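You operate a simulated robot arm through the tools that you are given. There is no shell and no other tool. Be economical: measure what you need, move in short steps, check, and stop when the job is done.

You run a simulated two-armed robot. Do the job below in one go: nothing can be reset, and whatever is moved stays where it is left.

TASK
Switch off the red hand lamp and carry it in the blue tray to the trolley, using both hands.
Fine: raise the trolley's guard rail afterwards.

It is judged by the outcome, as a careful person would: the job done as asked, and still so three seconds after it is handed in. It fails if anything else is knocked over, pushed out of place, dropped, spilled or broken.

THE ROBOT
Two 7-joint arms with two-finger parallel grippers on one trunk, on a base that drives. Base frame: it is fixed to the floor where the robot stands at the start and does not move with it; the origin is under the middle of the robot, x ahead of it, y to its left, z up; the surface under the hand at the start is at about z = 880. Readings come in mm, degrees, newtons and seconds.
The left shoulder is at the start at [60, 144, 926], the right one opposite. With the tool pointing down near the work surface each hand reaches from about 300 to 720 mm from the robot's upright axis, wherever it stands, measured 20 degrees to its own side. Places, roughly: blue tray [500, 600, 900]; red hand lamp switch [500, 200, 900]; top of the trolley [-1100, 400, 800]; trolley guard rail [-800, 400, 800]. Payload 1.57 kg a hand.
The tool frame of a hand sits at the grasp point between the pads (the TCP): z along the fingers, y along the line on which they close. The tips reach 30 mm beyond it. Largest opening 110 mm; finger width 24, thickness 12; the body of the gripper, 48 by 112 mm, starts 78 mm behind the TCP.
Orientation is told as [roll, pitch, yaw] about the base's x, y, z axes, in that order, counted from this pose: with the fingers straight down and closing along the base's y, the tool's x points along the base's -x, its y along +y and its z along -z.

THE INTERFACE
- The arms move only by the tool send_rows. It takes "left_increments", "right_increments" or both (then of equal length, played together; a hand with none holds still); each is a list of rows, each an object of numbers (a shift or turn left out is 0, a gripper value left out holds the last): "x", "y", "z": the shift along the base's x, y, z in mm; "ax", "ay", "az": the turn, a rotation vector about the base's x, y, z in rad; "claw": the opening in per cent of the stroke, from 0 (shut) to 100 (fully open). In form: [{"x": .., "y": .., "z": .., "ax": .., "ay": .., "az": .., "claw": ..}, ...]. A call has 1 to 20 rows; each row is the pose to reach, as a shift and turn from the pose commanded when the call began. A row lasts 0.2 s, in which the tool goes at most 50 mm and 8.6 degrees; a call with a longer step from one row to the next is refused whole, and so is a gripper value outside its range. Where a pose cannot be reached the arm comes as near as it can. A force on the tool above 90 N (or 10 N above the force at the start of the call, whichever is more), or a blocked arm, ends the call early, and 0.2 s more pass. The fingers move at their own pace (about 45 mm/s each) and stop on an object; they squeeze with about 34 N. The grip force told is the motor's: it shows also when the fingers shut on nothing. Time passes only in rows, and 0.2 s behind the last, so rows that repeat a pose let the fingers close. The reply holds the time, the measured pose of the TCP, the force on the tool along the base axes, the opening and the grip force, in the units named above and with some noise, with the torque about the TCP (base axes, N m) and any sound that the robot's microphone picked up, and new pictures: "views" is both (left out), scene, wrist or none (wrist: the cameras of the hands that moved).
- Cameras (640 x 400 px; columns grow to the right, rows downward): "scene" is now at [0.6, 66.8, 1529.1]; the picture's right is [0.91, -0.42, 0.00], its down [-0.34, -0.73, -0.59] and it looks along [0.25, 0.54, -0.81] (base axes); focal length 214 px, centre (320, 200). "left" rides on the left gripper at [70, -16, -141] in its tool frame; the picture's right is [0.23, 0.97, 0.00], its down [-0.86, 0.20, -0.48] and it looks along [-0.47, 0.11, 0.88] (tool axes); focal length 222 px, centre (320, 200). "right" rides on the right gripper at [70, 16, -141] in its tool frame; the picture's right is [-0.23, 0.97, 0.00], its down [-0.86, -0.20, -0.48] and it looks along [-0.47, -0.11, 0.88] (tool axes); focal length 222 px, centre (320, 200). There is no depth. A picture from a camera that has moved, and an enlarged one, comes with that camera's place and axes in the base frame and with its lens.
- slide_trunk(by): slides the trunk up (or, below 0, down) by that many mm; the arms and the scene camera ride with it, the base frame stays. It gives what a move gives, with no picture.
- base_move(legs): drives the robot by 1 to 6 legs, each [ahead, left, turn to the left] in mm, mm and degrees, along the robot's own axes; the way and the turn of a leg run together, so that a leg with both is an arc; at most 1500 mm and 180 degrees a leg. The arms and the cameras ride along, it lands a little off, and it stops where it bumps. It gives what a move gives, and a new picture of the scene camera.
- pan_tilt(pan, tilt): turns the head with the scene camera to pan (to the left, within 86 degrees either way) and tilt (down, from -29 to 69), counted from straight ahead of the robot. It gives what a move gives, and a new picture of the scene camera.
- zoom(camera, box): a new picture of the part [left, top, right, bottom] of that camera's present view, enlarged. No time passes.
- sign_off(): hands the job in; it is judged then, once.

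Work in short steps. Places have to be worked out from the pictures, the camera data and where the tool is seen: move nearer, look again, correct. Check each grasp and each placing, and mend what went wrong. You have 120 turns and 260 pictures in all, those below and enlarged ones among them. Open the grippers and draw the arms clear of the work before you hand the job in, unless the task says otherwise; then end with one line.

The tools are called after "Call:" by a JSON object that holds its "op" and its "data". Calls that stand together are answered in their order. send_rows: Moves the arms, as the interface text tells. Its arguments: {"type":"object","properties":{"left_increments":{"type":"array","items":{"type":"object","properties":{"x":{"type":"number"},"y":{"type":"number"},"z":{"type":"number"},"ax":{"type":"number"},"ay":{"type":"number"},"az":{"type":"number"},"claw":{"type":"number"}}}},"right_increments":{"type":"array","items":{"type":"object","properties":{"x":{"type":"number"},"y":{"type":"number"},"z":{"type":"number"},"ax":{"type":"number"},"ay":{"type":"number"},"az":{"type":"number"},"claw":{"type":"number"}}}},"views":{"type":"string","enum":["both","scene","wrist","none"]}},"required":[]} The other tools are called the same way: slide_trunk (by) slides the trunk up or down; base_move (legs) drives the base; pan_tilt (pan, tilt) turns the head that bears the scene camera; zoom (camera, box) takes an enlarged picture of a part of a camera's view; sign_off () hands the job in.

At the start:

```text
clock: 0.0
left_tool_pos: [312.8, 481.5, 1000.0]
left_tcp_rot: [-0.1, 0.0, 0.0]
left_force: [0.3, -0.1, 0.5]
left_torque: [-0.02, 0.03, 0.05]
left_finger_gap: 110.0
left_finger_force: 0.1
right_tool_pos: [458.6, 53.0, 999.5]
right_tcp_rot: [0.0, 0.0, 0.0]
right_force: [-0.4, 0.1, 0.2]
right_torque: [0.01, -0.01, 0.02]
right_finger_gap: 109.9
right_finger_force: 0.0
trunk travel left (down, up): [-525.0, 65.0]
robot x, y, heading: [0.1, -3.2, -0.2]
head pan, tilt: [65.1, 53.8]
```

scene: 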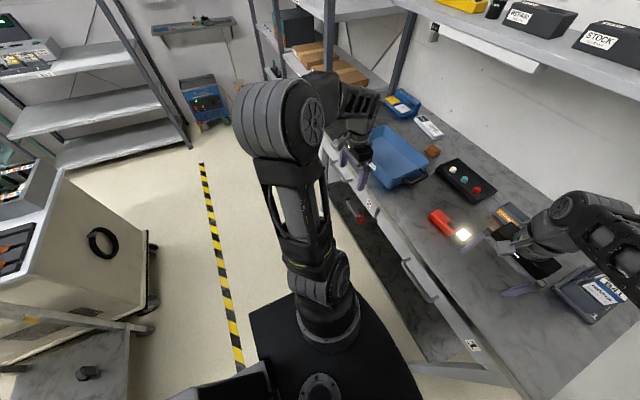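
right: 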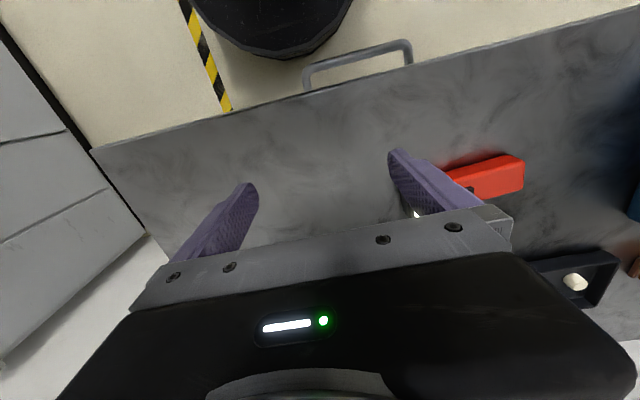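
left: 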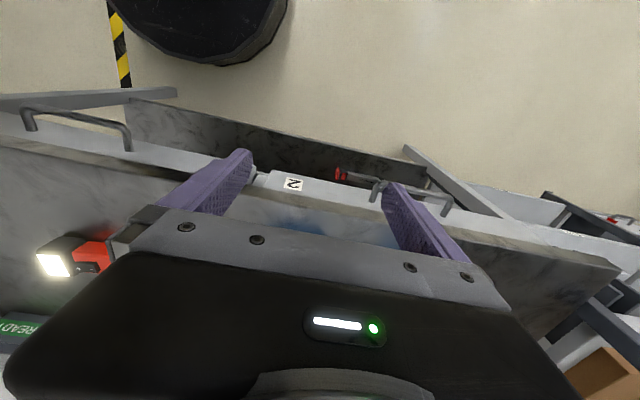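

The scene shows the lamp lit on the bench, the tray beyond it, and the trolley to the left rear. I zoom in on the lamp, tray and trolley for detail.

Call:
{"op": "zoom", "data": {"camera": "scene", "box": [330, 80, 530, 260]}}

Call:
{"op": "zoom", "data": {"camera": "scene", "box": [0, 140, 240, 400]}}

Call:
{"op": "zoom", "data": {"camera": "left", "box": [0, 200, 160, 300]}}

```text
2.22 times, centred on (430, 170) of scene
camera zoom: at [0.6, 66.8, 1529.1], right [0.91, -0.42, 0.0], down [-0.34, -0.73, -0.59], along [0.25, 0.54, -0.81], focal length 477 px, centre (76, 267)
```

zoom: 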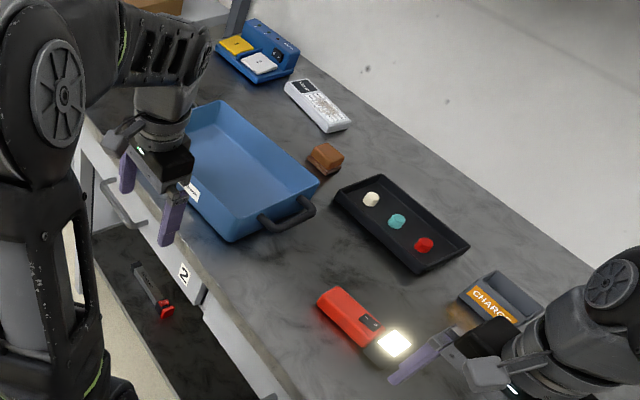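

```text
1.54 times, centred on (120, 270) of scene
camera zoom: at [0.6, 66.8, 1529.1], right [0.91, -0.42, 0.0], down [-0.34, -0.73, -0.59], along [0.25, 0.54, -0.81], focal length 330 px, centre (628, 92)
```

zoom: 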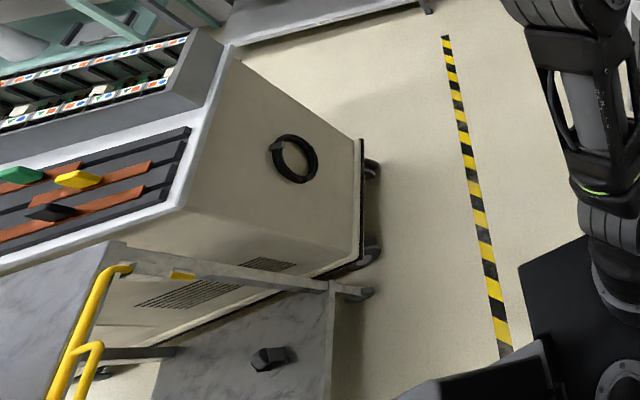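

```text
4.00 times, centred on (80, 250) of left
camera zoom: at [243.8, 464.6, 1141.1], right [-0.23, 0.97, 0.0], down [0.86, 0.2, 0.48], along [0.47, 0.11, -0.88], focal length 888 px, centre (1280, 0)
```

zoom: 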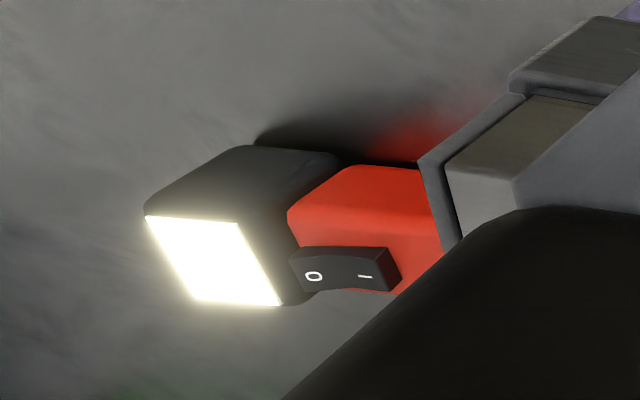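

The lamp lies along y with its light at the −y end and a rocker on top ("0" toward the head, "I" toward the handle). I bring the right hand above it at height for a close look.

Call:
{"op": "send_rows", "data": {"right_increments": [{"z": 40}, {"x": 20, "y": 35, "z": 60}, {"x": 40, "y": 75, "z": 60}, {"x": 55, "y": 110, "z": 60}, {"x": 65, "y": 140, "z": 60}, {"x": 65, "y": 140, "z": 60}], "views": "both"}}

```text
clock: 1.4
left_tool_pos: [312.8, 480.6, 1000.9]
left_tcp_rot: [0.0, 0.0, 0.0]
left_force: [0.6, 0.2, -0.6]
left_torque: [0.0, -0.01, -0.02]
left_finger_gap: 109.9
left_finger_force: 0.2
right_tool_pos: [487.0, 107.7, 1059.8]
right_tcp_rot: [0.0, 0.0, 0.0]
right_force: [0.3, -0.7, 0.7]
right_torque: [-0.02, 0.01, -0.04]
right_finger_gap: 110.2
right_finger_force: 0.0
right hand out of reach, approached as far as the arm can: row 3, 4, 5, 6
trunk travel left (down, up): [-525.0, 65.0]
robot x, y, heading: [0.5, 0.7, 0.1]
head pan, tilt: [65.1, 53.8]
camera scene: at [0.7, 67.0, 1529.1], right [0.91, -0.42, 0.0], down [-0.34, -0.73, -0.59], along [0.25, 0.54, -0.81], focal length 214 px, centre (320, 200)
camera right: at [418.0, 123.1, 1200.5], right [0.23, 0.97, 0.0], down [0.85, -0.2, 0.48], along [0.47, -0.11, -0.88], focal length 222 px, centre (320, 200)
```

scene: 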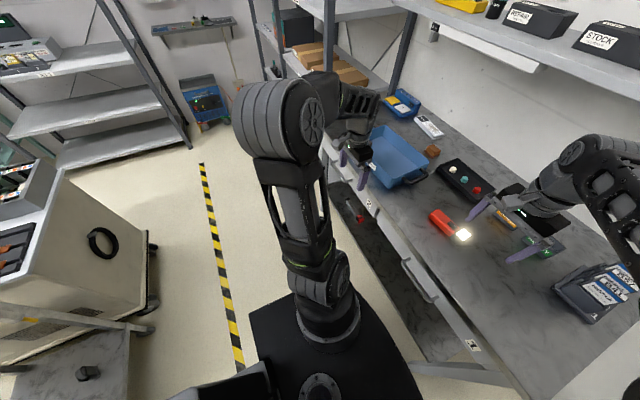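
right: 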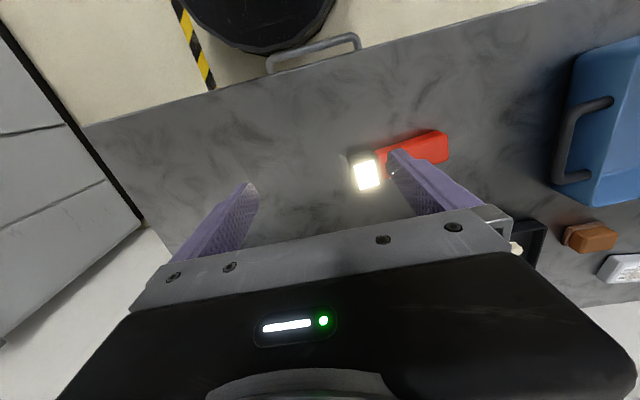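

The right hand cannot reach that far across the body. The floor to the left is clear, so I drive the base left 400 mm to stand between lamp and tray.

Call:
{"op": "base_move", "data": {"legs": [[0, 400, 0]]}}

Call:
{"op": "pan_tilt", "data": {"pan": 0, "tilt": 50}}

```text
clock: 3.9
left_tool_pos: [318.1, 875.3, 998.9]
left_tcp_rot: [0.0, 0.0, -0.4]
left_force: [-0.8, 0.4, 0.0]
left_torque: [0.01, -0.01, -0.02]
left_finger_gap: 110.1
left_finger_force: 0.0
right_tool_pos: [489.8, 500.4, 1059.1]
right_tcp_rot: [0.0, 0.0, -0.3]
right_force: [0.2, 0.3, 0.0]
right_torque: [0.01, 0.01, 0.0]
right_finger_gap: 109.7
right_finger_force: 0.1
trunk travel left (down, up): [-525.0, 65.0]
robot x, y, heading: [-0.3, 398.1, -0.2]
head pan, tilt: [65.1, 53.8]
camera scene: at [2.5, 463.5, 1529.0], right [0.9, -0.43, 0.0], down [-0.34, -0.73, -0.59], along [0.25, 0.53, -0.81], focal length 214 px, centre (320, 200)
```

scene: 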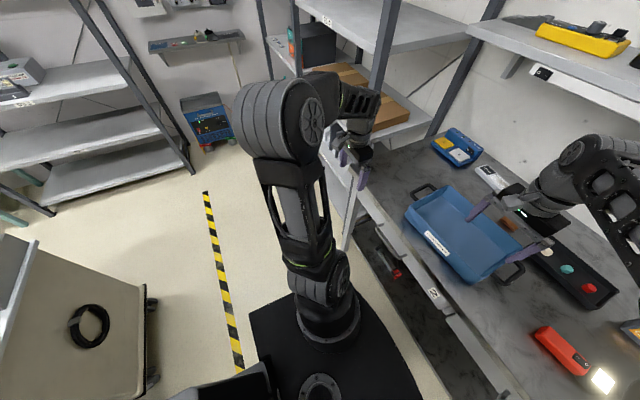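

```text
clock: 5.2
left_tool_pos: [318.8, 875.1, 1000.9]
left_tcp_rot: [0.0, 0.0, -0.5]
left_force: [-0.7, 0.2, -0.2]
left_torque: [-0.03, 0.01, 0.01]
left_finger_gap: 110.0
left_finger_force: 0.1
right_tool_pos: [488.2, 500.2, 1059.8]
right_tcp_rot: [0.0, 0.0, -0.4]
right_force: [0.6, -0.4, -0.2]
right_torque: [0.01, 0.04, 0.02]
right_finger_gap: 110.3
right_finger_force: 0.1
trunk travel left (down, up): [-525.0, 65.0]
robot x, y, heading: [5.1, 394.7, -0.3]
head pan, tilt: [0.0, 50.0]
camera scene: at [48.2, 395.7, 1534.0], right [-0.01, -1.0, 0.0], down [-0.77, 0.0, -0.64], along [0.64, 0.0, -0.77], focal length 214 px, centre (320, 200)
```

scene: 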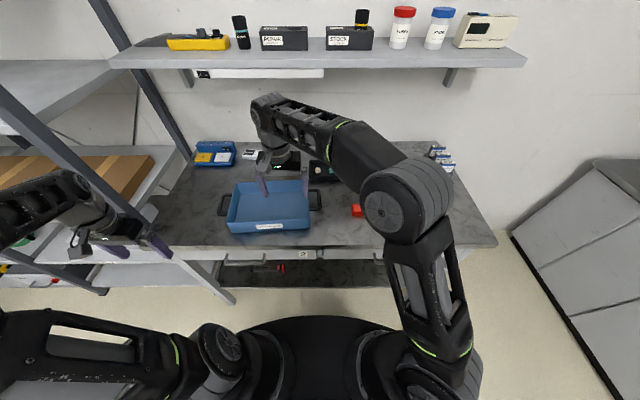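

Now the tray lies before me, the lamp to the right. I move the right hand back along −y to stand over the lamp, shutting the fingers for pressing.

Call:
{"op": "send_rows", "data": {"right_increments": [{"y": -40}, {"y": -80}, {"y": -120}, {"y": -160}, {"y": -200}, {"y": -240}, {"y": -275, "x": 10}, {"y": -300, "x": 20}, {"y": -300, "x": 20}], "views": "both"}}

```text
clock: 7.2
left_tool_pos: [318.0, 874.8, 999.2]
left_tcp_rot: [0.0, 0.0, -0.4]
left_force: [0.6, 0.1, 0.0]
left_torque: [-0.03, -0.01, 0.02]
left_finger_gap: 110.0
left_finger_force: 0.0
right_tool_pos: [507.4, 197.3, 1059.0]
right_tcp_rot: [0.0, 0.0, -0.4]
right_force: [-0.1, -0.5, -0.3]
right_torque: [0.0, 0.01, -0.04]
right_finger_gap: 110.0
right_finger_force: 0.1
trunk travel left (down, up): [-525.0, 65.0]
robot x, y, heading: [4.3, 397.0, -0.2]
head pan, tilt: [0.0, 50.0]
camera scene: at [48.1, 395.8, 1534.0], right [-0.01, -1.0, 0.0], down [-0.77, 0.01, -0.64], along [0.64, 0.0, -0.77], focal length 214 px, centre (320, 200)
camera right: at [438.9, 213.1, 1199.2], right [0.23, 0.97, 0.0], down [0.85, -0.21, 0.48], along [0.47, -0.11, -0.88], focal length 222 px, centre (320, 200)
```

scene: 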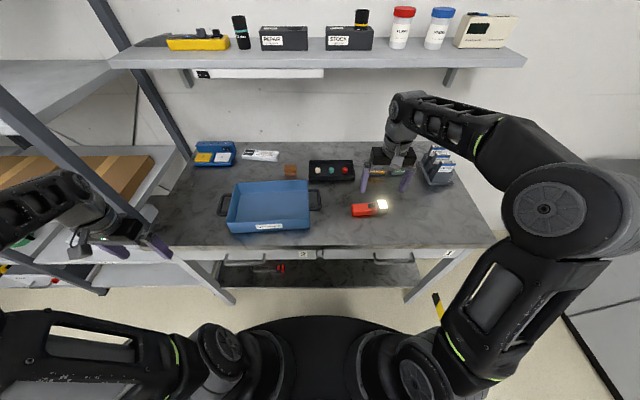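
right: 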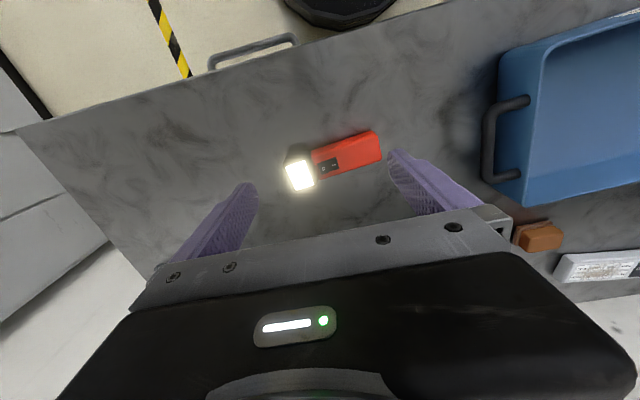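

Call:
{"op": "zoom", "data": {"camera": "right", "box": [270, 110, 400, 200]}}

Call:
{"op": "zoom", "data": {"camera": "scene", "box": [200, 140, 460, 290]}}

```text
4.44 times, centred on (335, 155) of right
camera zoom: at [438.9, 213.1, 1199.2], right [0.23, 0.97, 0.0], down [0.85, -0.21, 0.48], along [0.47, -0.11, -0.88], focal length 987 px, centre (253, 400)
```

zoom: 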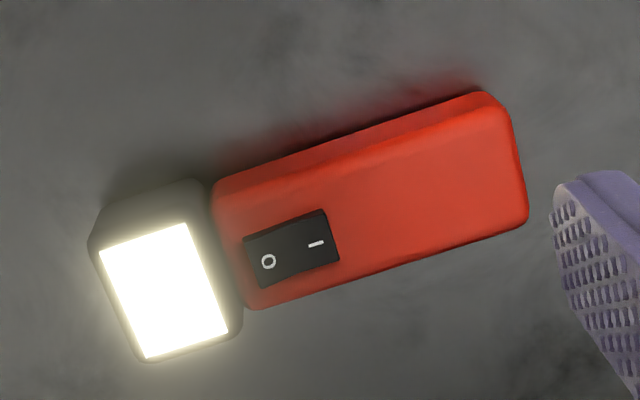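

```text
2.46 times, centred on (330, 215) of scene
camera zoom: at [48.1, 395.8, 1534.0], right [-0.01, -1.0, 0.0], down [-0.77, 0.01, -0.64], along [0.64, 0.0, -0.77], focal length 528 px, centre (295, 163)
```

zoom: 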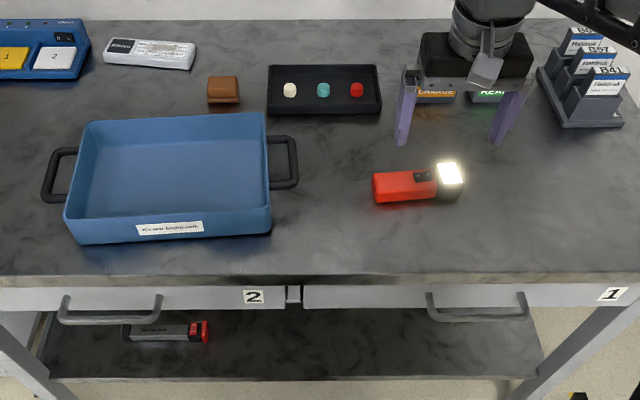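

The rocker's "0" half is at about (544, 194) with its top around z 908. I bring the +y finger (12 mm thick) over the "0" end, stopping about 30 mm above it to check.

Call:
{"op": "send_rows", "data": {"right_increments": [{"x": 15, "y": -25, "z": -15}, {"x": 30, "y": -50, "z": -40}, {"x": 37, "y": -63, "z": -65}, {"x": 37, "y": -63, "z": -90}, {"x": 37, "y": -63, "z": -90}], "views": "both"}}

```text
clock: 8.4
left_tool_pos: [317.7, 874.8, 999.0]
left_tcp_rot: [0.0, 0.1, -0.3]
left_force: [0.1, 0.0, 0.3]
left_torque: [-0.01, -0.01, 0.0]
left_finger_gap: 110.2
left_finger_force: 0.0
right_tool_pos: [544.7, 135.3, 969.0]
right_tcp_rot: [0.0, 0.0, -0.4]
right_force: [0.0, -0.3, -0.3]
right_torque: [0.01, 0.0, -0.01]
right_finger_gap: 110.1
right_finger_force: 0.0
trunk travel left (down, up): [-525.0, 65.0]
robot x, y, heading: [0.0, 395.5, -0.5]
head pan, tilt: [0.0, 50.0]
camera scene: at [48.0, 395.6, 1534.0], right [-0.01, -1.0, 0.0], down [-0.77, 0.01, -0.64], along [0.64, 0.0, -0.77], focal length 214 px, centre (320, 200)
camera right: at [476.7, 151.4, 1110.1], right [0.23, 0.97, 0.0], down [0.85, -0.21, 0.48], along [0.47, -0.11, -0.88], focal length 222 px, centre (320, 200)
```

scene: 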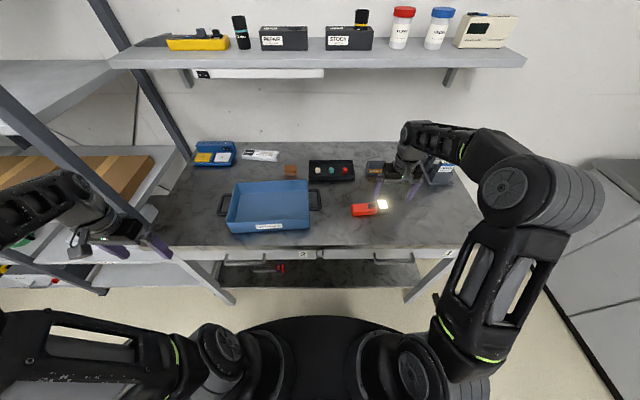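
right: 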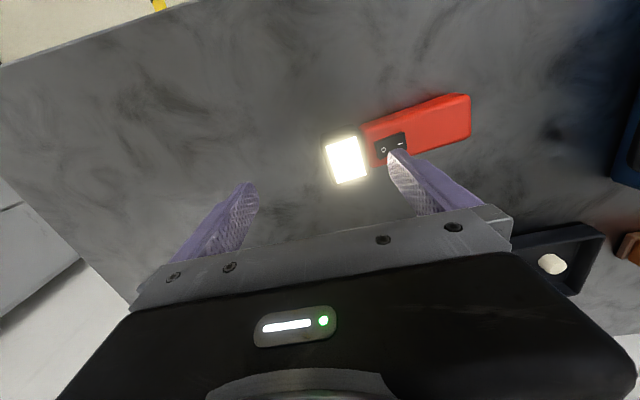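

Call:
{"op": "zoom", "data": {"camera": "right", "box": [310, 80, 490, 200]}}

Call:
{"op": "zoom", "data": {"camera": "scene", "box": [330, 160, 430, 230]}}

```text
3.33 times, centred on (400, 140) of right
camera zoom: at [476.7, 151.4, 1110.1], right [0.23, 0.97, 0.0], down [0.85, -0.21, 0.48], along [0.47, -0.11, -0.88], focal length 740 px, centre (53, 400)
```

zoom: 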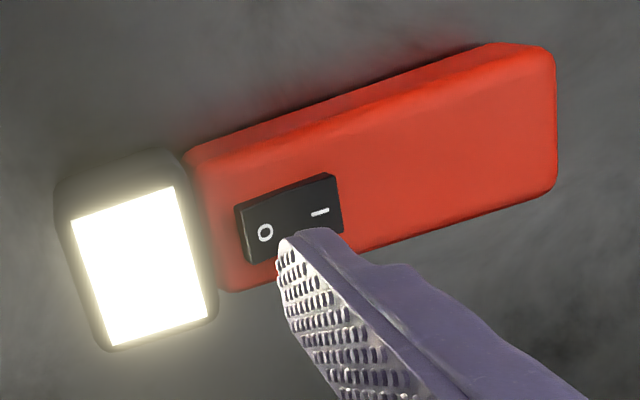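

```text
5.71 times, centred on (380, 195) of scene
camera zoom: at [48.0, 395.6, 1534.0], right [-0.01, -1.0, 0.0], down [-0.77, 0.01, -0.64], along [0.64, 0.0, -0.77], focal length 1226 px, centre (-23, 229)
```

zoom: 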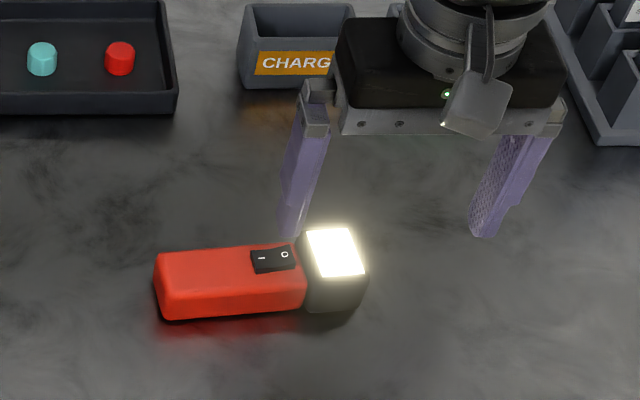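

Triangulation puts "0" at (544, 193.5, 917); the finger covers y≈192–204. I shift 4 mm to −y and press down in fine steps.

Call:
{"op": "send_rows", "data": {"right_increments": [{"y": -4}, {"y": -4, "z": -12}, {"y": -4, "z": -19}, {"y": -4, "z": -22}, {"y": -4, "z": -24}, {"y": -4, "z": -26}, {"y": -4, "z": -26}], "views": "both"}}

```text
clock: 10.0
left_tool_pos: [317.1, 874.3, 1001.1]
left_tcp_rot: [0.0, -0.2, -0.4]
left_force: [0.1, 0.9, -0.6]
left_torque: [0.0, 0.01, 0.01]
left_finger_gap: 109.9
left_finger_force: 0.1
right_tool_pos: [546.1, 132.7, 946.8]
right_tcp_rot: [0.1, -0.3, -0.4]
right_force: [2.0, -2.4, 27.2]
right_torque: [1.65, 0.08, -0.11]
right_finger_gap: 107.9
right_finger_force: 0.1
trunk travel left (down, up): [-525.0, 65.0]
robot x, y, heading: [-2.2, 398.4, -0.6]
head pan, tilt: [0.0, 50.0]
heard: click
camera scene: at [46.2, 396.1, 1534.4], right [-0.01, -1.0, 0.0], down [-0.77, 0.01, -0.64], along [0.64, -0.01, -0.77], focal length 214 px, centre (320, 200)
camera right: at [476.5, 149.1, 1087.3], right [0.24, 0.97, 0.0], down [0.85, -0.21, 0.48], along [0.47, -0.11, -0.87], focal length 222 px, centre (320, 200)
```

scene: 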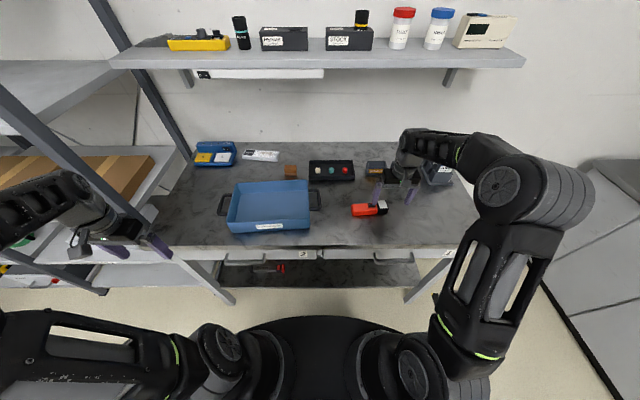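
right: 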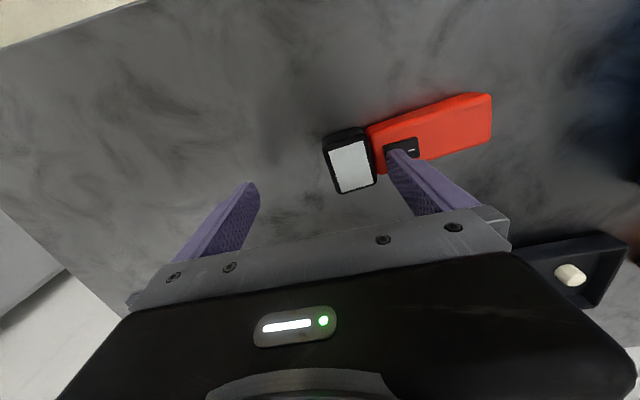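

Click heard and the lamp is dark. I lift off and turn the right hand −81° so it can grip the lamp's body across its width.

Call:
{"op": "send_rows", "data": {"right_increments": [{"z": 25}, {"z": 60}, {"z": 85, "y": 15, "az": -0.14}, {"z": 85, "y": 30, "az": -0.28}, {"z": 85, "y": 45, "az": -0.42}, {"z": 85, "y": 60, "az": -0.56}, {"z": 85, "y": 75, "az": -0.7}, {"z": 85, "y": 90, "az": -0.84}, {"z": 85, "y": 100, "az": -0.98}, {"z": 85, "y": 100, "az": -1.12}, {"z": 85, "y": 100, "az": -1.26}, {"z": 85, "y": 100, "az": -1.405}, {"z": 85, "y": 100, "az": -1.405}], "views": "both"}}

```text
clock: 12.8
left_tool_pos: [318.0, 874.2, 999.5]
left_tcp_rot: [0.0, -0.1, -0.4]
left_force: [-0.9, 0.3, -0.6]
left_torque: [-0.02, 0.0, 0.0]
left_finger_gap: 110.1
left_finger_force: 0.1
right_tool_pos: [546.2, 234.5, 1028.6]
right_tcp_rot: [0.0, 0.0, -81.0]
right_force: [0.4, -0.1, 0.6]
right_torque: [0.02, -0.02, -0.03]
right_finger_gap: 109.8
right_finger_force: 0.1
trunk travel left (down, up): [-525.0, 65.0]
robot x, y, heading: [5.3, 395.7, -0.1]
head pan, tilt: [0.0, 50.0]
camera scene: at [48.2, 395.6, 1534.0], right [-0.01, -1.0, 0.0], down [-0.77, 0.01, -0.64], along [0.64, 0.0, -0.77], focal length 214 px, centre (320, 200)
camera right: at [551.6, 303.8, 1169.2], right [1.0, -0.07, 0.0], down [-0.06, -0.88, 0.48], along [-0.03, -0.48, -0.88], focal length 222 px, centre (320, 200)
```

scene: 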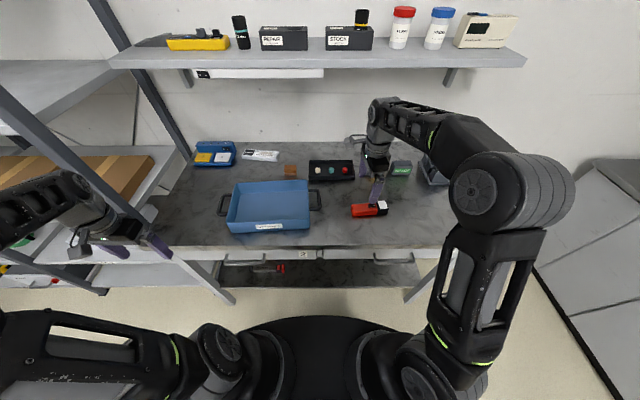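
right: 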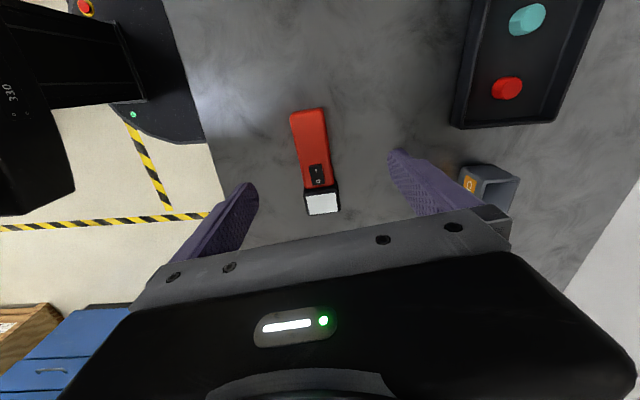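

Let me zoom in on the lamp for its exact axis.

Call:
{"op": "zoom", "data": {"camera": "right", "box": [240, 90, 400, 220]}}

```text
3.08 times, centred on (320, 155) of right
camera zoom: at [551.6, 303.8, 1169.2], right [1.0, -0.07, 0.0], down [-0.06, -0.88, 0.48], along [-0.03, -0.48, -0.88], focal length 684 px, centre (320, 338)
```

zoom: 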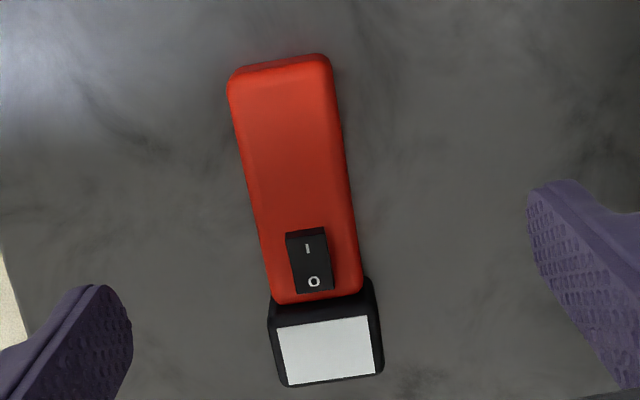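

The lamp axis is about 4–5° off y, with the body centred at x≈540. I turn a little further and lower around the body at y≈225, clear of the switch.

Call:
{"op": "send_rows", "data": {"right_increments": [{"x": -6, "y": -9, "z": -20, "az": -0.08}, {"x": -6, "y": -9, "z": -50, "az": -0.08}, {"x": -6, "y": -9, "z": -80, "az": -0.08}, {"x": -6, "y": -9, "z": -98, "az": -0.08}, {"x": -6, "y": -9, "z": -111, "az": -0.08}, {"x": -6, "y": -9, "z": -111, "az": -0.08}], "views": "both"}}

```text
clock: 14.2
left_tool_pos: [317.8, 874.1, 999.1]
left_tcp_rot: [0.0, 0.0, -0.4]
left_force: [-0.4, 0.1, 0.9]
left_torque: [0.0, 0.01, -0.01]
left_finger_gap: 109.9
left_finger_force: 0.0
right_tool_pos: [542.8, 223.8, 917.4]
right_tcp_rot: [0.0, 0.0, -85.5]
right_force: [0.0, 0.7, -0.3]
right_torque: [0.0, -0.01, -0.01]
right_finger_gap: 110.0
right_finger_force: 0.0
trunk travel left (down, up): [-525.0, 65.0]
robot x, y, heading: [0.1, 396.2, -0.3]
head pan, tilt: [0.0, 50.0]
camera scene: at [48.1, 395.6, 1534.0], right [-0.01, -1.0, 0.0], down [-0.77, 0.01, -0.64], along [0.64, 0.0, -0.77], focal length 214 px, centre (320, 200)
camera right: at [553.9, 294.7, 1058.0], right [0.99, -0.15, 0.0], down [-0.13, -0.87, 0.48], along [-0.07, -0.47, -0.88], focal length 222 px, centre (320, 200)
```

scene: 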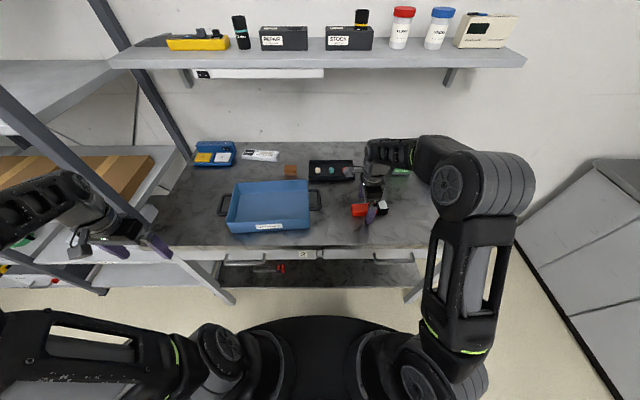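
right: 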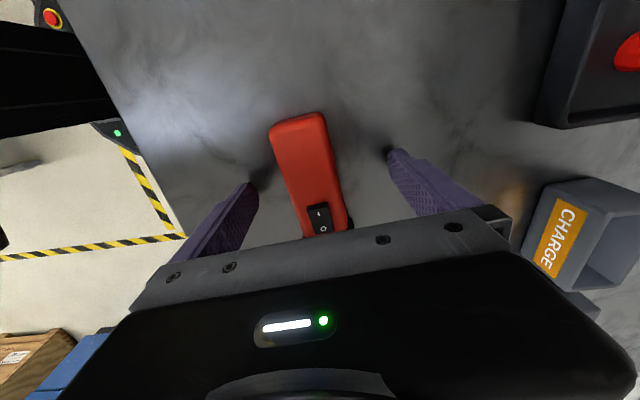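

The lamp's body sits between the fingers. I close the gripper and hold.

Call:
{"op": "send_rows", "data": {"right_increments": [{"claw": 0}, {"claw": 0}, {"claw": 0}, {"claw": 0}, {"claw": 0}, {"claw": 0}], "views": "wrist"}}

```text
clock: 15.6
left_tool_pos: [316.6, 875.0, 999.2]
left_tcp_rot: [0.0, 0.0, -0.5]
left_force: [0.3, 0.2, -0.2]
left_torque: [0.02, 0.03, 0.0]
left_finger_gap: 110.0
left_finger_force: 0.0
right_tool_pos: [542.7, 224.5, 917.6]
right_tcp_rot: [0.0, 0.0, -85.5]
right_force: [-0.7, -0.1, -0.1]
right_torque: [-0.14, -0.02, -0.03]
right_finger_gap: 39.4
right_finger_force: 31.1
trunk travel left (down, up): [-525.0, 65.0]
robot x, y, heading: [-2.9, 396.7, -0.5]
head pan, tilt: [0.0, 50.0]
camera right: at [553.9, 294.8, 1058.3], right [0.99, -0.15, 0.0], down [-0.13, -0.87, 0.48], along [-0.07, -0.47, -0.88], focal length 222 px, centre (320, 200)
```

right: 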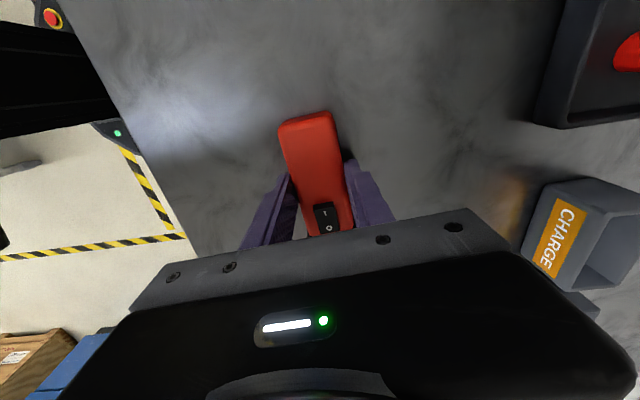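

Lamp held (gap 39 mm). I lift it 110 mm and meanwhile bring the left hand inward, away from the shelf, before the next base shift.

Call:
{"op": "send_rows", "data": {"right_increments": [{"z": 30}, {"z": 60}, {"z": 90}, {"z": 110}, {"z": 110}, {"z": 110}], "left_increments": [{"y": -35, "z": 10}, {"y": -75, "z": 20}, {"y": -115, "z": 30}, {"y": -150, "z": 40}, {"y": -180, "z": 40}, {"y": -200, "z": 40}], "views": "both"}}

```text
clock: 17.0
left_tool_pos: [318.5, 673.1, 1041.7]
left_tcp_rot: [-0.1, -0.1, -0.4]
left_force: [0.0, -0.8, 0.8]
left_torque: [0.03, -0.01, 0.02]
left_finger_gap: 109.8
left_finger_force: 0.1
right_tool_pos: [539.2, 224.3, 1026.1]
right_tcp_rot: [0.0, 0.1, -85.5]
right_force: [-0.3, -0.3, -2.1]
right_torque: [0.03, 0.02, 0.02]
right_finger_gap: 39.5
right_finger_force: 34.0
trunk travel left (down, up): [-525.0, 65.0]
robot x, y, heading: [4.8, 396.5, -0.4]
head pan, tilt: [0.0, 50.0]
camera scene: at [48.3, 395.4, 1534.0], right [-0.01, -1.0, 0.0], down [-0.77, 0.01, -0.64], along [0.64, 0.0, -0.77], focal length 214 px, centre (320, 200)
camera right: at [552.4, 294.6, 1167.5], right [0.99, -0.15, 0.0], down [-0.13, -0.87, 0.48], along [-0.07, -0.47, -0.88], focal length 222 px, centre (320, 200)
camera left: at [249.6, 657.6, 1181.3], right [-0.22, 0.98, 0.0], down [0.86, 0.19, 0.48], along [0.47, 0.11, -0.88], focal length 222 px, centre (320, 200)
```

scene: 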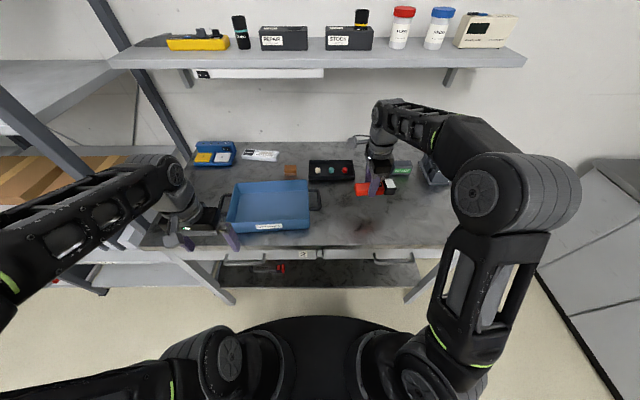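
right: 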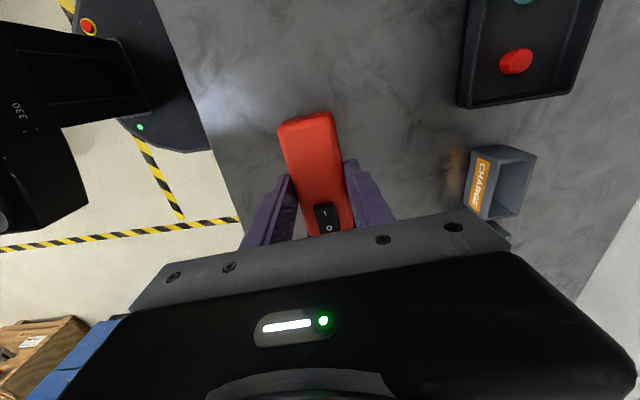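
left: 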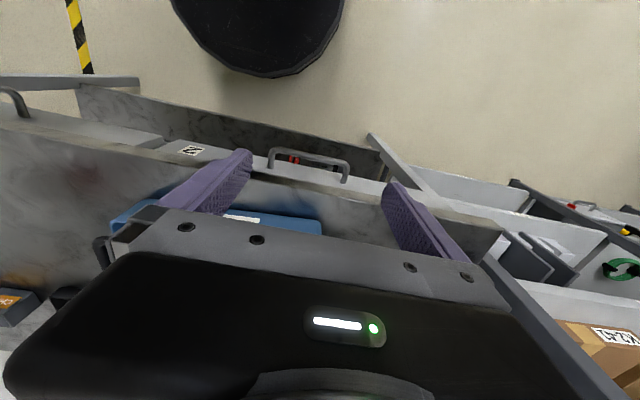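

Before driving further left I check the clearance of the left elbow from the shelf.

Call:
{"op": "pan_tilt", "data": {"pan": 60, "tilt": 35}}

```text
clock: 18.3
left_tool_pos: [319.0, 674.2, 1040.1]
left_tcp_rot: [0.1, 0.0, -0.4]
left_force: [0.3, 0.3, 0.3]
left_torque: [0.02, -0.01, 0.02]
left_finger_gap: 110.1
left_finger_force: 0.1
right_tool_pos: [540.5, 224.0, 1026.6]
right_tcp_rot: [0.0, -0.1, -85.5]
right_force: [-0.4, 0.8, -1.4]
right_torque: [0.02, 0.0, 0.03]
right_finger_gap: 39.5
right_finger_force: 34.0
trunk travel left (down, up): [-525.0, 65.0]
robot x, y, heading: [1.1, 397.2, -0.3]
head pan, tilt: [60.0, 35.0]
camera scene: at [16.0, 472.0, 1555.7], right [0.86, -0.51, 0.0], down [-0.29, -0.49, -0.82], along [0.42, 0.71, -0.57], focal length 214 px, centre (320, 200)
```

scene: 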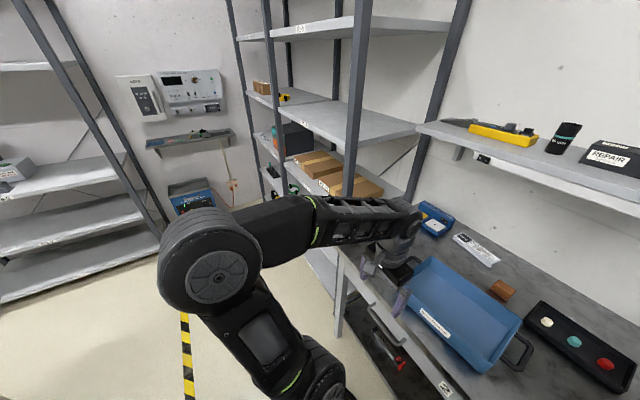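

The shelf front is around x≥440, so the left arm at x<400 has room. I drive left 180 mm and look down ahead.

Call:
{"op": "base_move", "data": {"legs": [[0, 180, 0]]}}

Call:
{"op": "pan_tilt", "data": {"pan": 0, "tilt": 50}}

```text
clock: 19.9
left_tool_pos: [316.0, 862.4, 1039.1]
left_tcp_rot: [0.0, 0.0, 0.1]
left_force: [0.9, -0.2, -0.6]
left_torque: [-0.01, 0.02, 0.01]
left_finger_gap: 110.2
left_finger_force: 0.0
right_tool_pos: [542.6, 414.8, 1025.7]
right_tcp_rot: [0.0, -0.1, -85.0]
right_force: [-0.1, 1.1, -1.8]
right_torque: [0.01, 0.04, 0.0]
right_finger_gap: 39.3
right_finger_force: 33.4
trunk travel left (down, up): [-525.0, 65.0]
robot x, y, heading: [2.2, 580.9, 0.2]
head pan, tilt: [60.0, 35.0]
camera scene: at [16.1, 659.0, 1555.7], right [0.87, -0.5, 0.0], down [-0.29, -0.5, -0.82], along [0.41, 0.71, -0.57], focal length 214 px, centre (320, 200)
```

scene: 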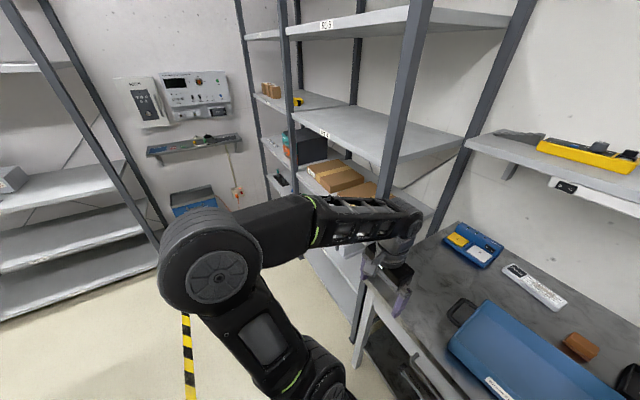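

```text
clock: 21.2
left_tool_pos: [318.0, 861.8, 1039.9]
left_tcp_rot: [0.0, 0.1, 0.0]
left_force: [-1.6, -0.5, -0.4]
left_torque: [-0.03, 0.03, 0.03]
left_finger_gap: 110.1
left_finger_force: 0.0
right_tool_pos: [542.5, 413.4, 1025.7]
right_tcp_rot: [-0.1, 0.0, -85.2]
right_force: [0.0, -0.1, -1.6]
right_torque: [0.06, 0.01, -0.01]
right_finger_gap: 39.7
right_finger_force: 34.1
trunk travel left (down, up): [-525.0, 65.0]
robot x, y, heading: [-0.4, 580.3, -0.2]
head pan, tilt: [0.0, 50.0]
camera scene: at [49.0, 581.3, 1534.0], right [0.0, -1.0, 0.0], down [-0.77, 0.0, -0.64], along [0.64, 0.0, -0.77], focal length 214 px, centre (320, 200)
```

scene: 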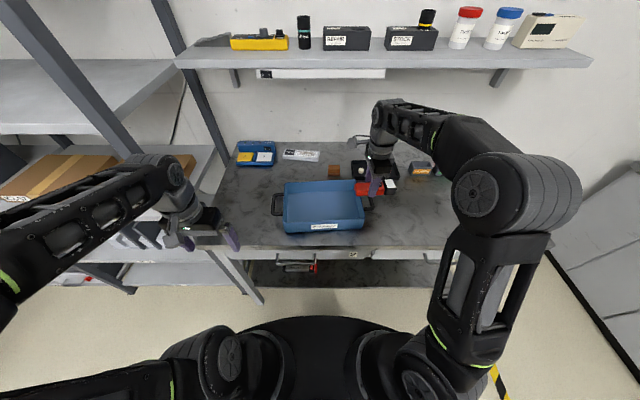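

Call:
{"op": "zoom", "data": {"camera": "scene", "box": [220, 160, 420, 260]}}

```text
3.20 times, centred on (320, 210) of scene
camera zoom: at [49.0, 581.3, 1534.0], right [0.0, -1.0, 0.0], down [-0.77, 0.0, -0.64], along [0.64, 0.0, -0.77], focal length 686 px, centre (320, 168)
```

zoom: 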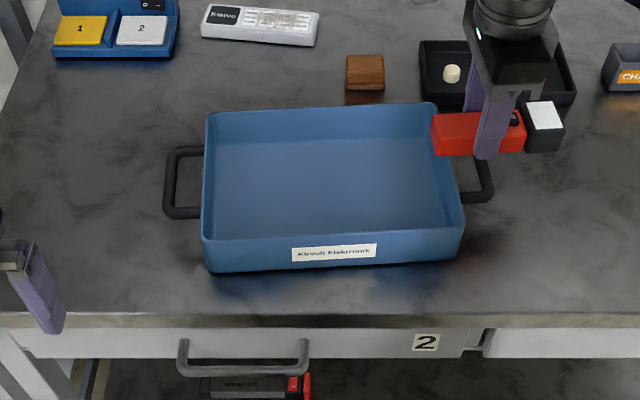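

The tray's centre is about (540, 573), rim z≈943. I move the lamp over the tray's interior first, staying high.

Call:
{"op": "send_rows", "data": {"right_increments": [{"y": 40}, {"y": 80}, {"y": 120}, {"y": 150}, {"y": 162}, {"y": 162, "z": -20}, {"y": 162, "z": -40}, {"y": 162, "z": -40}], "views": "both"}}

```text
clock: 23.0
left_tool_pos: [317.6, 861.6, 1040.4]
left_tcp_rot: [-0.1, 0.0, -0.1]
left_force: [0.5, 0.2, 1.1]
left_torque: [0.01, -0.01, 0.01]
left_finger_gap: 110.2
left_finger_force: 0.0
right_tool_pos: [543.8, 573.9, 988.4]
right_tcp_rot: [-0.1, 0.0, -85.1]
right_force: [-0.4, -0.1, -1.7]
right_torque: [0.01, 0.02, -0.04]
right_finger_gap: 39.4
right_finger_force: 33.9
trunk travel left (down, up): [-525.0, 65.0]
robot x, y, heading: [1.3, 582.7, -0.1]
head pan, tilt: [0.0, 50.0]
camera scene: at [48.9, 581.2, 1534.0], right [0.0, -1.0, 0.0], down [-0.77, 0.0, -0.64], along [0.64, 0.0, -0.77], focal length 214 px, centre (320, 200)
camera right: at [554.8, 644.2, 1128.5], right [0.99, -0.14, 0.0], down [-0.13, -0.87, 0.48], along [-0.07, -0.47, -0.88], focal length 222 px, centre (320, 200)
```

scene: 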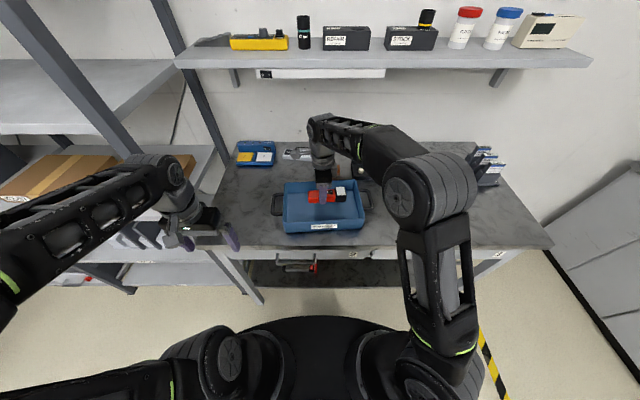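
right: 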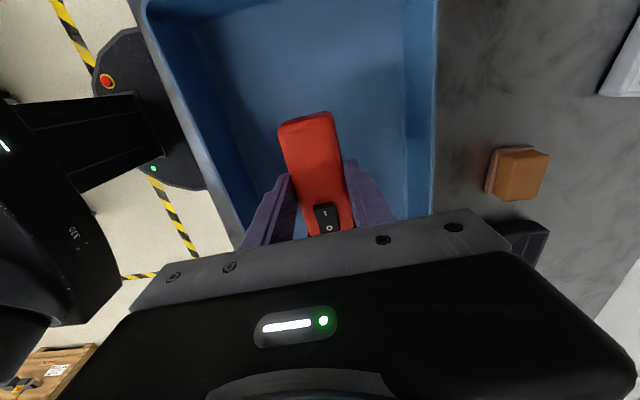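

The lamp is centred over the tray. I lower it toward the tray floor in shrinking steps.

Call:
{"op": "send_rows", "data": {"right_increments": [{"z": -20}, {"z": -40}, {"z": -54}, {"z": -60}, {"z": -63}, {"z": -65}, {"z": -65}], "views": "scene"}}

```text
clock: 24.6
left_tool_pos: [318.5, 861.2, 1040.7]
left_tcp_rot: [0.0, 0.0, 0.0]
left_force: [0.7, 0.1, -0.4]
left_torque: [0.01, -0.04, 0.02]
left_finger_gap: 109.9
left_finger_force: 0.1
right_tool_pos: [544.2, 574.5, 922.2]
right_tcp_rot: [0.1, 0.0, -85.0]
right_force: [0.4, -2.4, 5.0]
right_torque: [-0.46, 0.1, 0.1]
right_finger_gap: 39.3
right_finger_force: 34.0
trunk travel left (down, up): [-525.0, 65.0]
robot x, y, heading: [4.1, 583.7, 0.1]
head pan, tilt: [0.0, 50.0]
camera scene: at [48.6, 581.1, 1534.2], right [0.0, -1.0, 0.0], down [-0.77, 0.0, -0.64], along [0.64, 0.0, -0.77], focal length 214 px, centre (320, 200)
```

scene: 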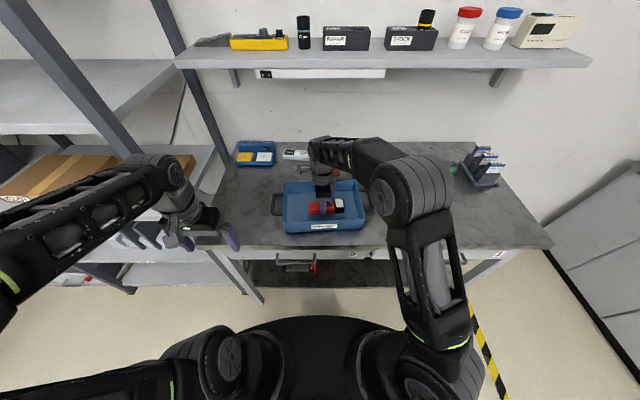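

The lamp has touched the tray floor (5 N up). I open moderately, then lift straight out.

Call:
{"op": "send_rows", "data": {"right_increments": [{"claw": 60}, {"claw": 60}, {"claw": 60}, {"z": 30, "claw": 60}, {"z": 70, "claw": 60}, {"z": 100, "claw": 60}, {"z": 120, "claw": 60}, {"z": 120, "claw": 60}], "views": "both"}}

```text
clock: 26.4
left_tool_pos: [317.2, 861.2, 1039.6]
left_tcp_rot: [0.0, 0.1, 0.0]
left_force: [0.3, -0.6, -0.5]
left_torque: [-0.01, 0.01, 0.02]
left_finger_gap: 110.1
left_finger_force: 0.0
right_tool_pos: [544.1, 577.8, 1041.0]
right_tcp_rot: [0.0, -0.1, -85.2]
right_force: [-0.5, -0.2, -0.4]
right_torque: [0.01, 0.01, -0.01]
right_finger_gap: 66.1
right_finger_force: 0.1
trunk travel left (down, up): [-525.0, 65.0]
robot x, y, heading: [6.5, 579.9, -0.1]
head pan, tilt: [0.0, 50.0]
camera scene: at [49.0, 581.3, 1534.0], right [0.0, -1.0, 0.0], down [-0.77, 0.0, -0.64], along [0.64, 0.0, -0.77], focal length 214 px, centre (320, 200)
camera right: at [554.7, 648.0, 1182.6], right [0.99, -0.14, 0.0], down [-0.13, -0.87, 0.48], along [-0.07, -0.47, -0.88], focal length 222 px, centre (320, 200)
```

scene: 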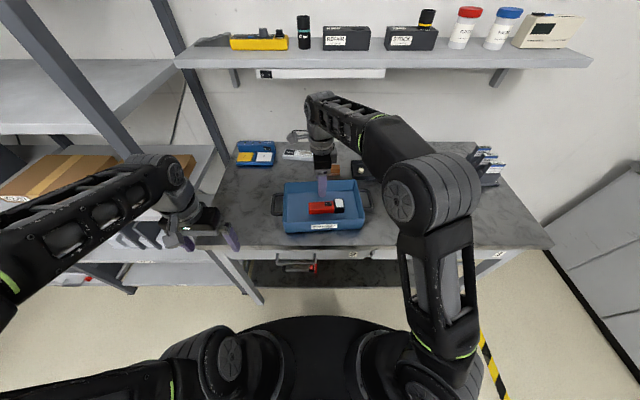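
right: 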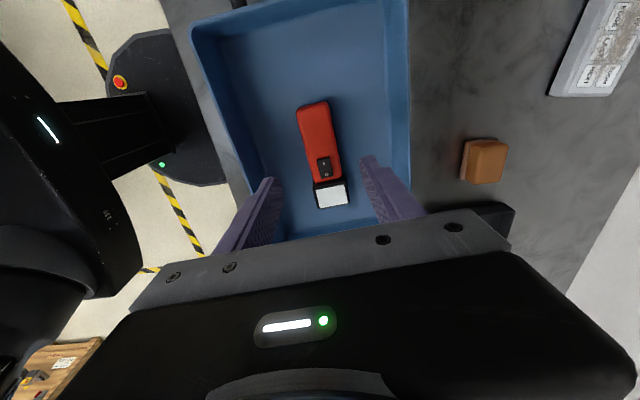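

The lamp rests in the tray, switched off. Now I turn the right hand back to near yaw 0 above the right handle (~(535, 390)) and bring the left hand above the left handle (~(530, 755)), fingers narrowed, staying high.

Call:
{"op": "send_rows", "data": {"right_increments": [{"y": -20, "az": 0.14, "claw": 24}, {"y": -40, "az": 0.28}, {"y": -60, "az": 0.42}, {"y": -80, "az": 0.56}, {"y": -100, "az": 0.7}, {"y": -120, "az": 0.84}, {"y": -140, "az": 0.98}, {"y": -160, "az": 1.12}, {"y": -175, "az": 1.26}, {"x": -8, "y": -185, "az": 1.4}, {"x": -8, "y": -187, "az": 1.43}, {"x": -8, "y": -187, "az": 1.43}], "left_increments": [{"x": 20, "y": -10, "claw": 24}, {"x": 40, "y": -20}, {"x": 60, "y": -30}, {"x": 80, "y": -40}, {"x": 100, "y": -50}, {"x": 120, "y": -60}, {"x": 140, "y": -70}, {"x": 160, "y": -80}, {"x": 180, "y": -90}, {"x": 200, "y": -100, "az": -0.05}, {"x": 210, "y": -106, "az": -0.05}, {"x": 210, "y": -106, "az": -0.05}], "views": "both"}}

```text
clock: 29.0
left_tool_pos: [527.4, 755.3, 1040.1]
left_tcp_rot: [0.0, -0.1, -2.9]
left_force: [-1.0, 0.1, -0.3]
left_torque: [-0.05, -0.01, -0.03]
left_finger_gap: 26.4
left_finger_force: 0.0
right_tool_pos: [534.3, 389.9, 1040.8]
right_tcp_rot: [0.0, 0.0, -3.1]
right_force: [0.7, 0.4, -0.3]
right_torque: [0.0, -0.02, -0.05]
right_finger_gap: 26.5
right_finger_force: 0.0
trunk travel left (down, up): [-525.0, 65.0]
robot x, y, heading: [2.0, 579.1, 0.1]
head pan, tilt: [0.0, 50.0]
camera scene: at [48.7, 581.2, 1534.0], right [0.0, -1.0, 0.0], down [-0.77, 0.0, -0.64], along [0.64, 0.0, -0.77], focal length 214 px, centre (320, 200)
camera right: at [465.6, 408.9, 1182.2], right [0.28, 0.96, 0.0], down [0.84, -0.25, 0.48], along [0.46, -0.13, -0.88], focal length 222 px, centre (320, 200)
camera left: at [458.0, 742.8, 1181.2], right [-0.18, 0.98, 0.0], down [0.86, 0.16, 0.48], along [0.47, 0.09, -0.88], focal length 222 px, centre (320, 200)
```

scene: 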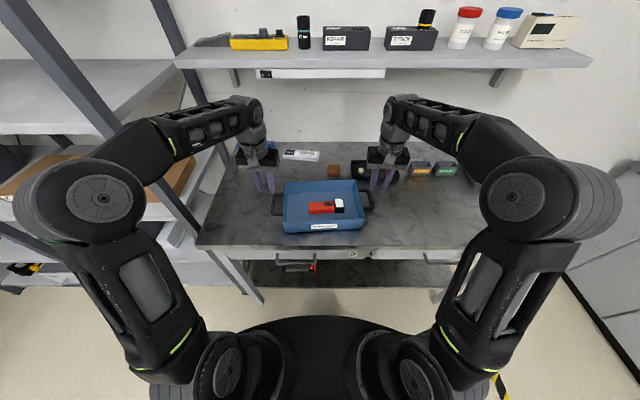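
right: 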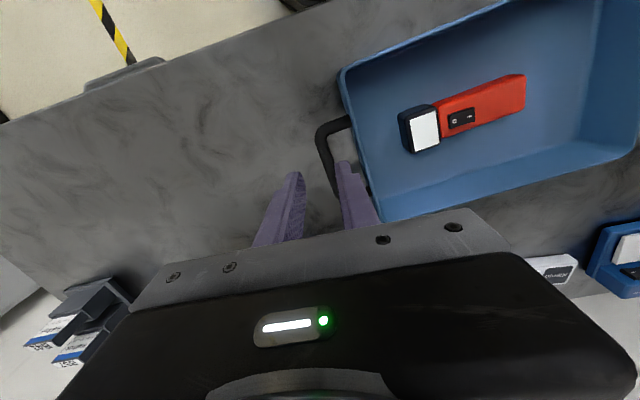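
left: 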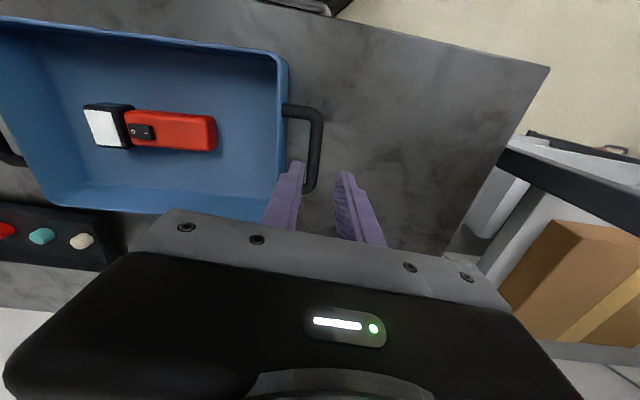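

Call:
{"op": "zoom", "data": {"camera": "right", "box": [270, 90, 400, 220]}}

Call:
{"op": "zoom", "data": {"camera": "left", "box": [240, 80, 370, 210]}}

```text
3.08 times, centred on (335, 155) of right
camera zoom: at [465.6, 408.9, 1182.2], right [0.28, 0.96, 0.0], down [0.84, -0.25, 0.48], along [0.46, -0.13, -0.88], focal length 684 px, centre (274, 338)
```

zoom: 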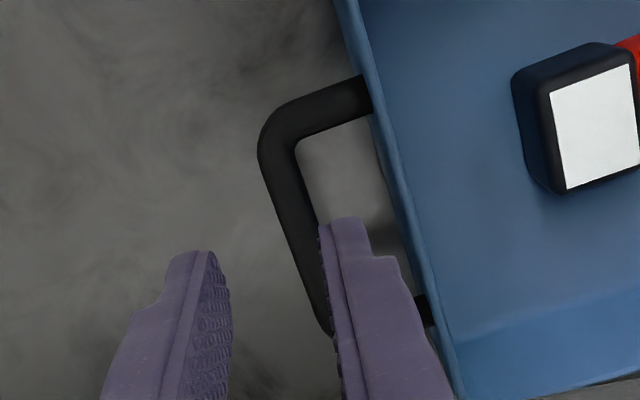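

```text
3.08 times, centred on (305, 145) of left
camera zoom: at [458.0, 742.8, 1181.2], right [-0.18, 0.98, 0.0], down [0.86, 0.16, 0.48], along [0.47, 0.09, -0.88], focal length 684 px, centre (366, 369)
```

zoom: 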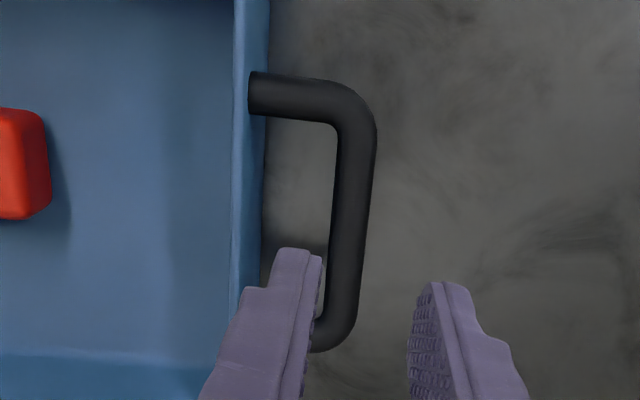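

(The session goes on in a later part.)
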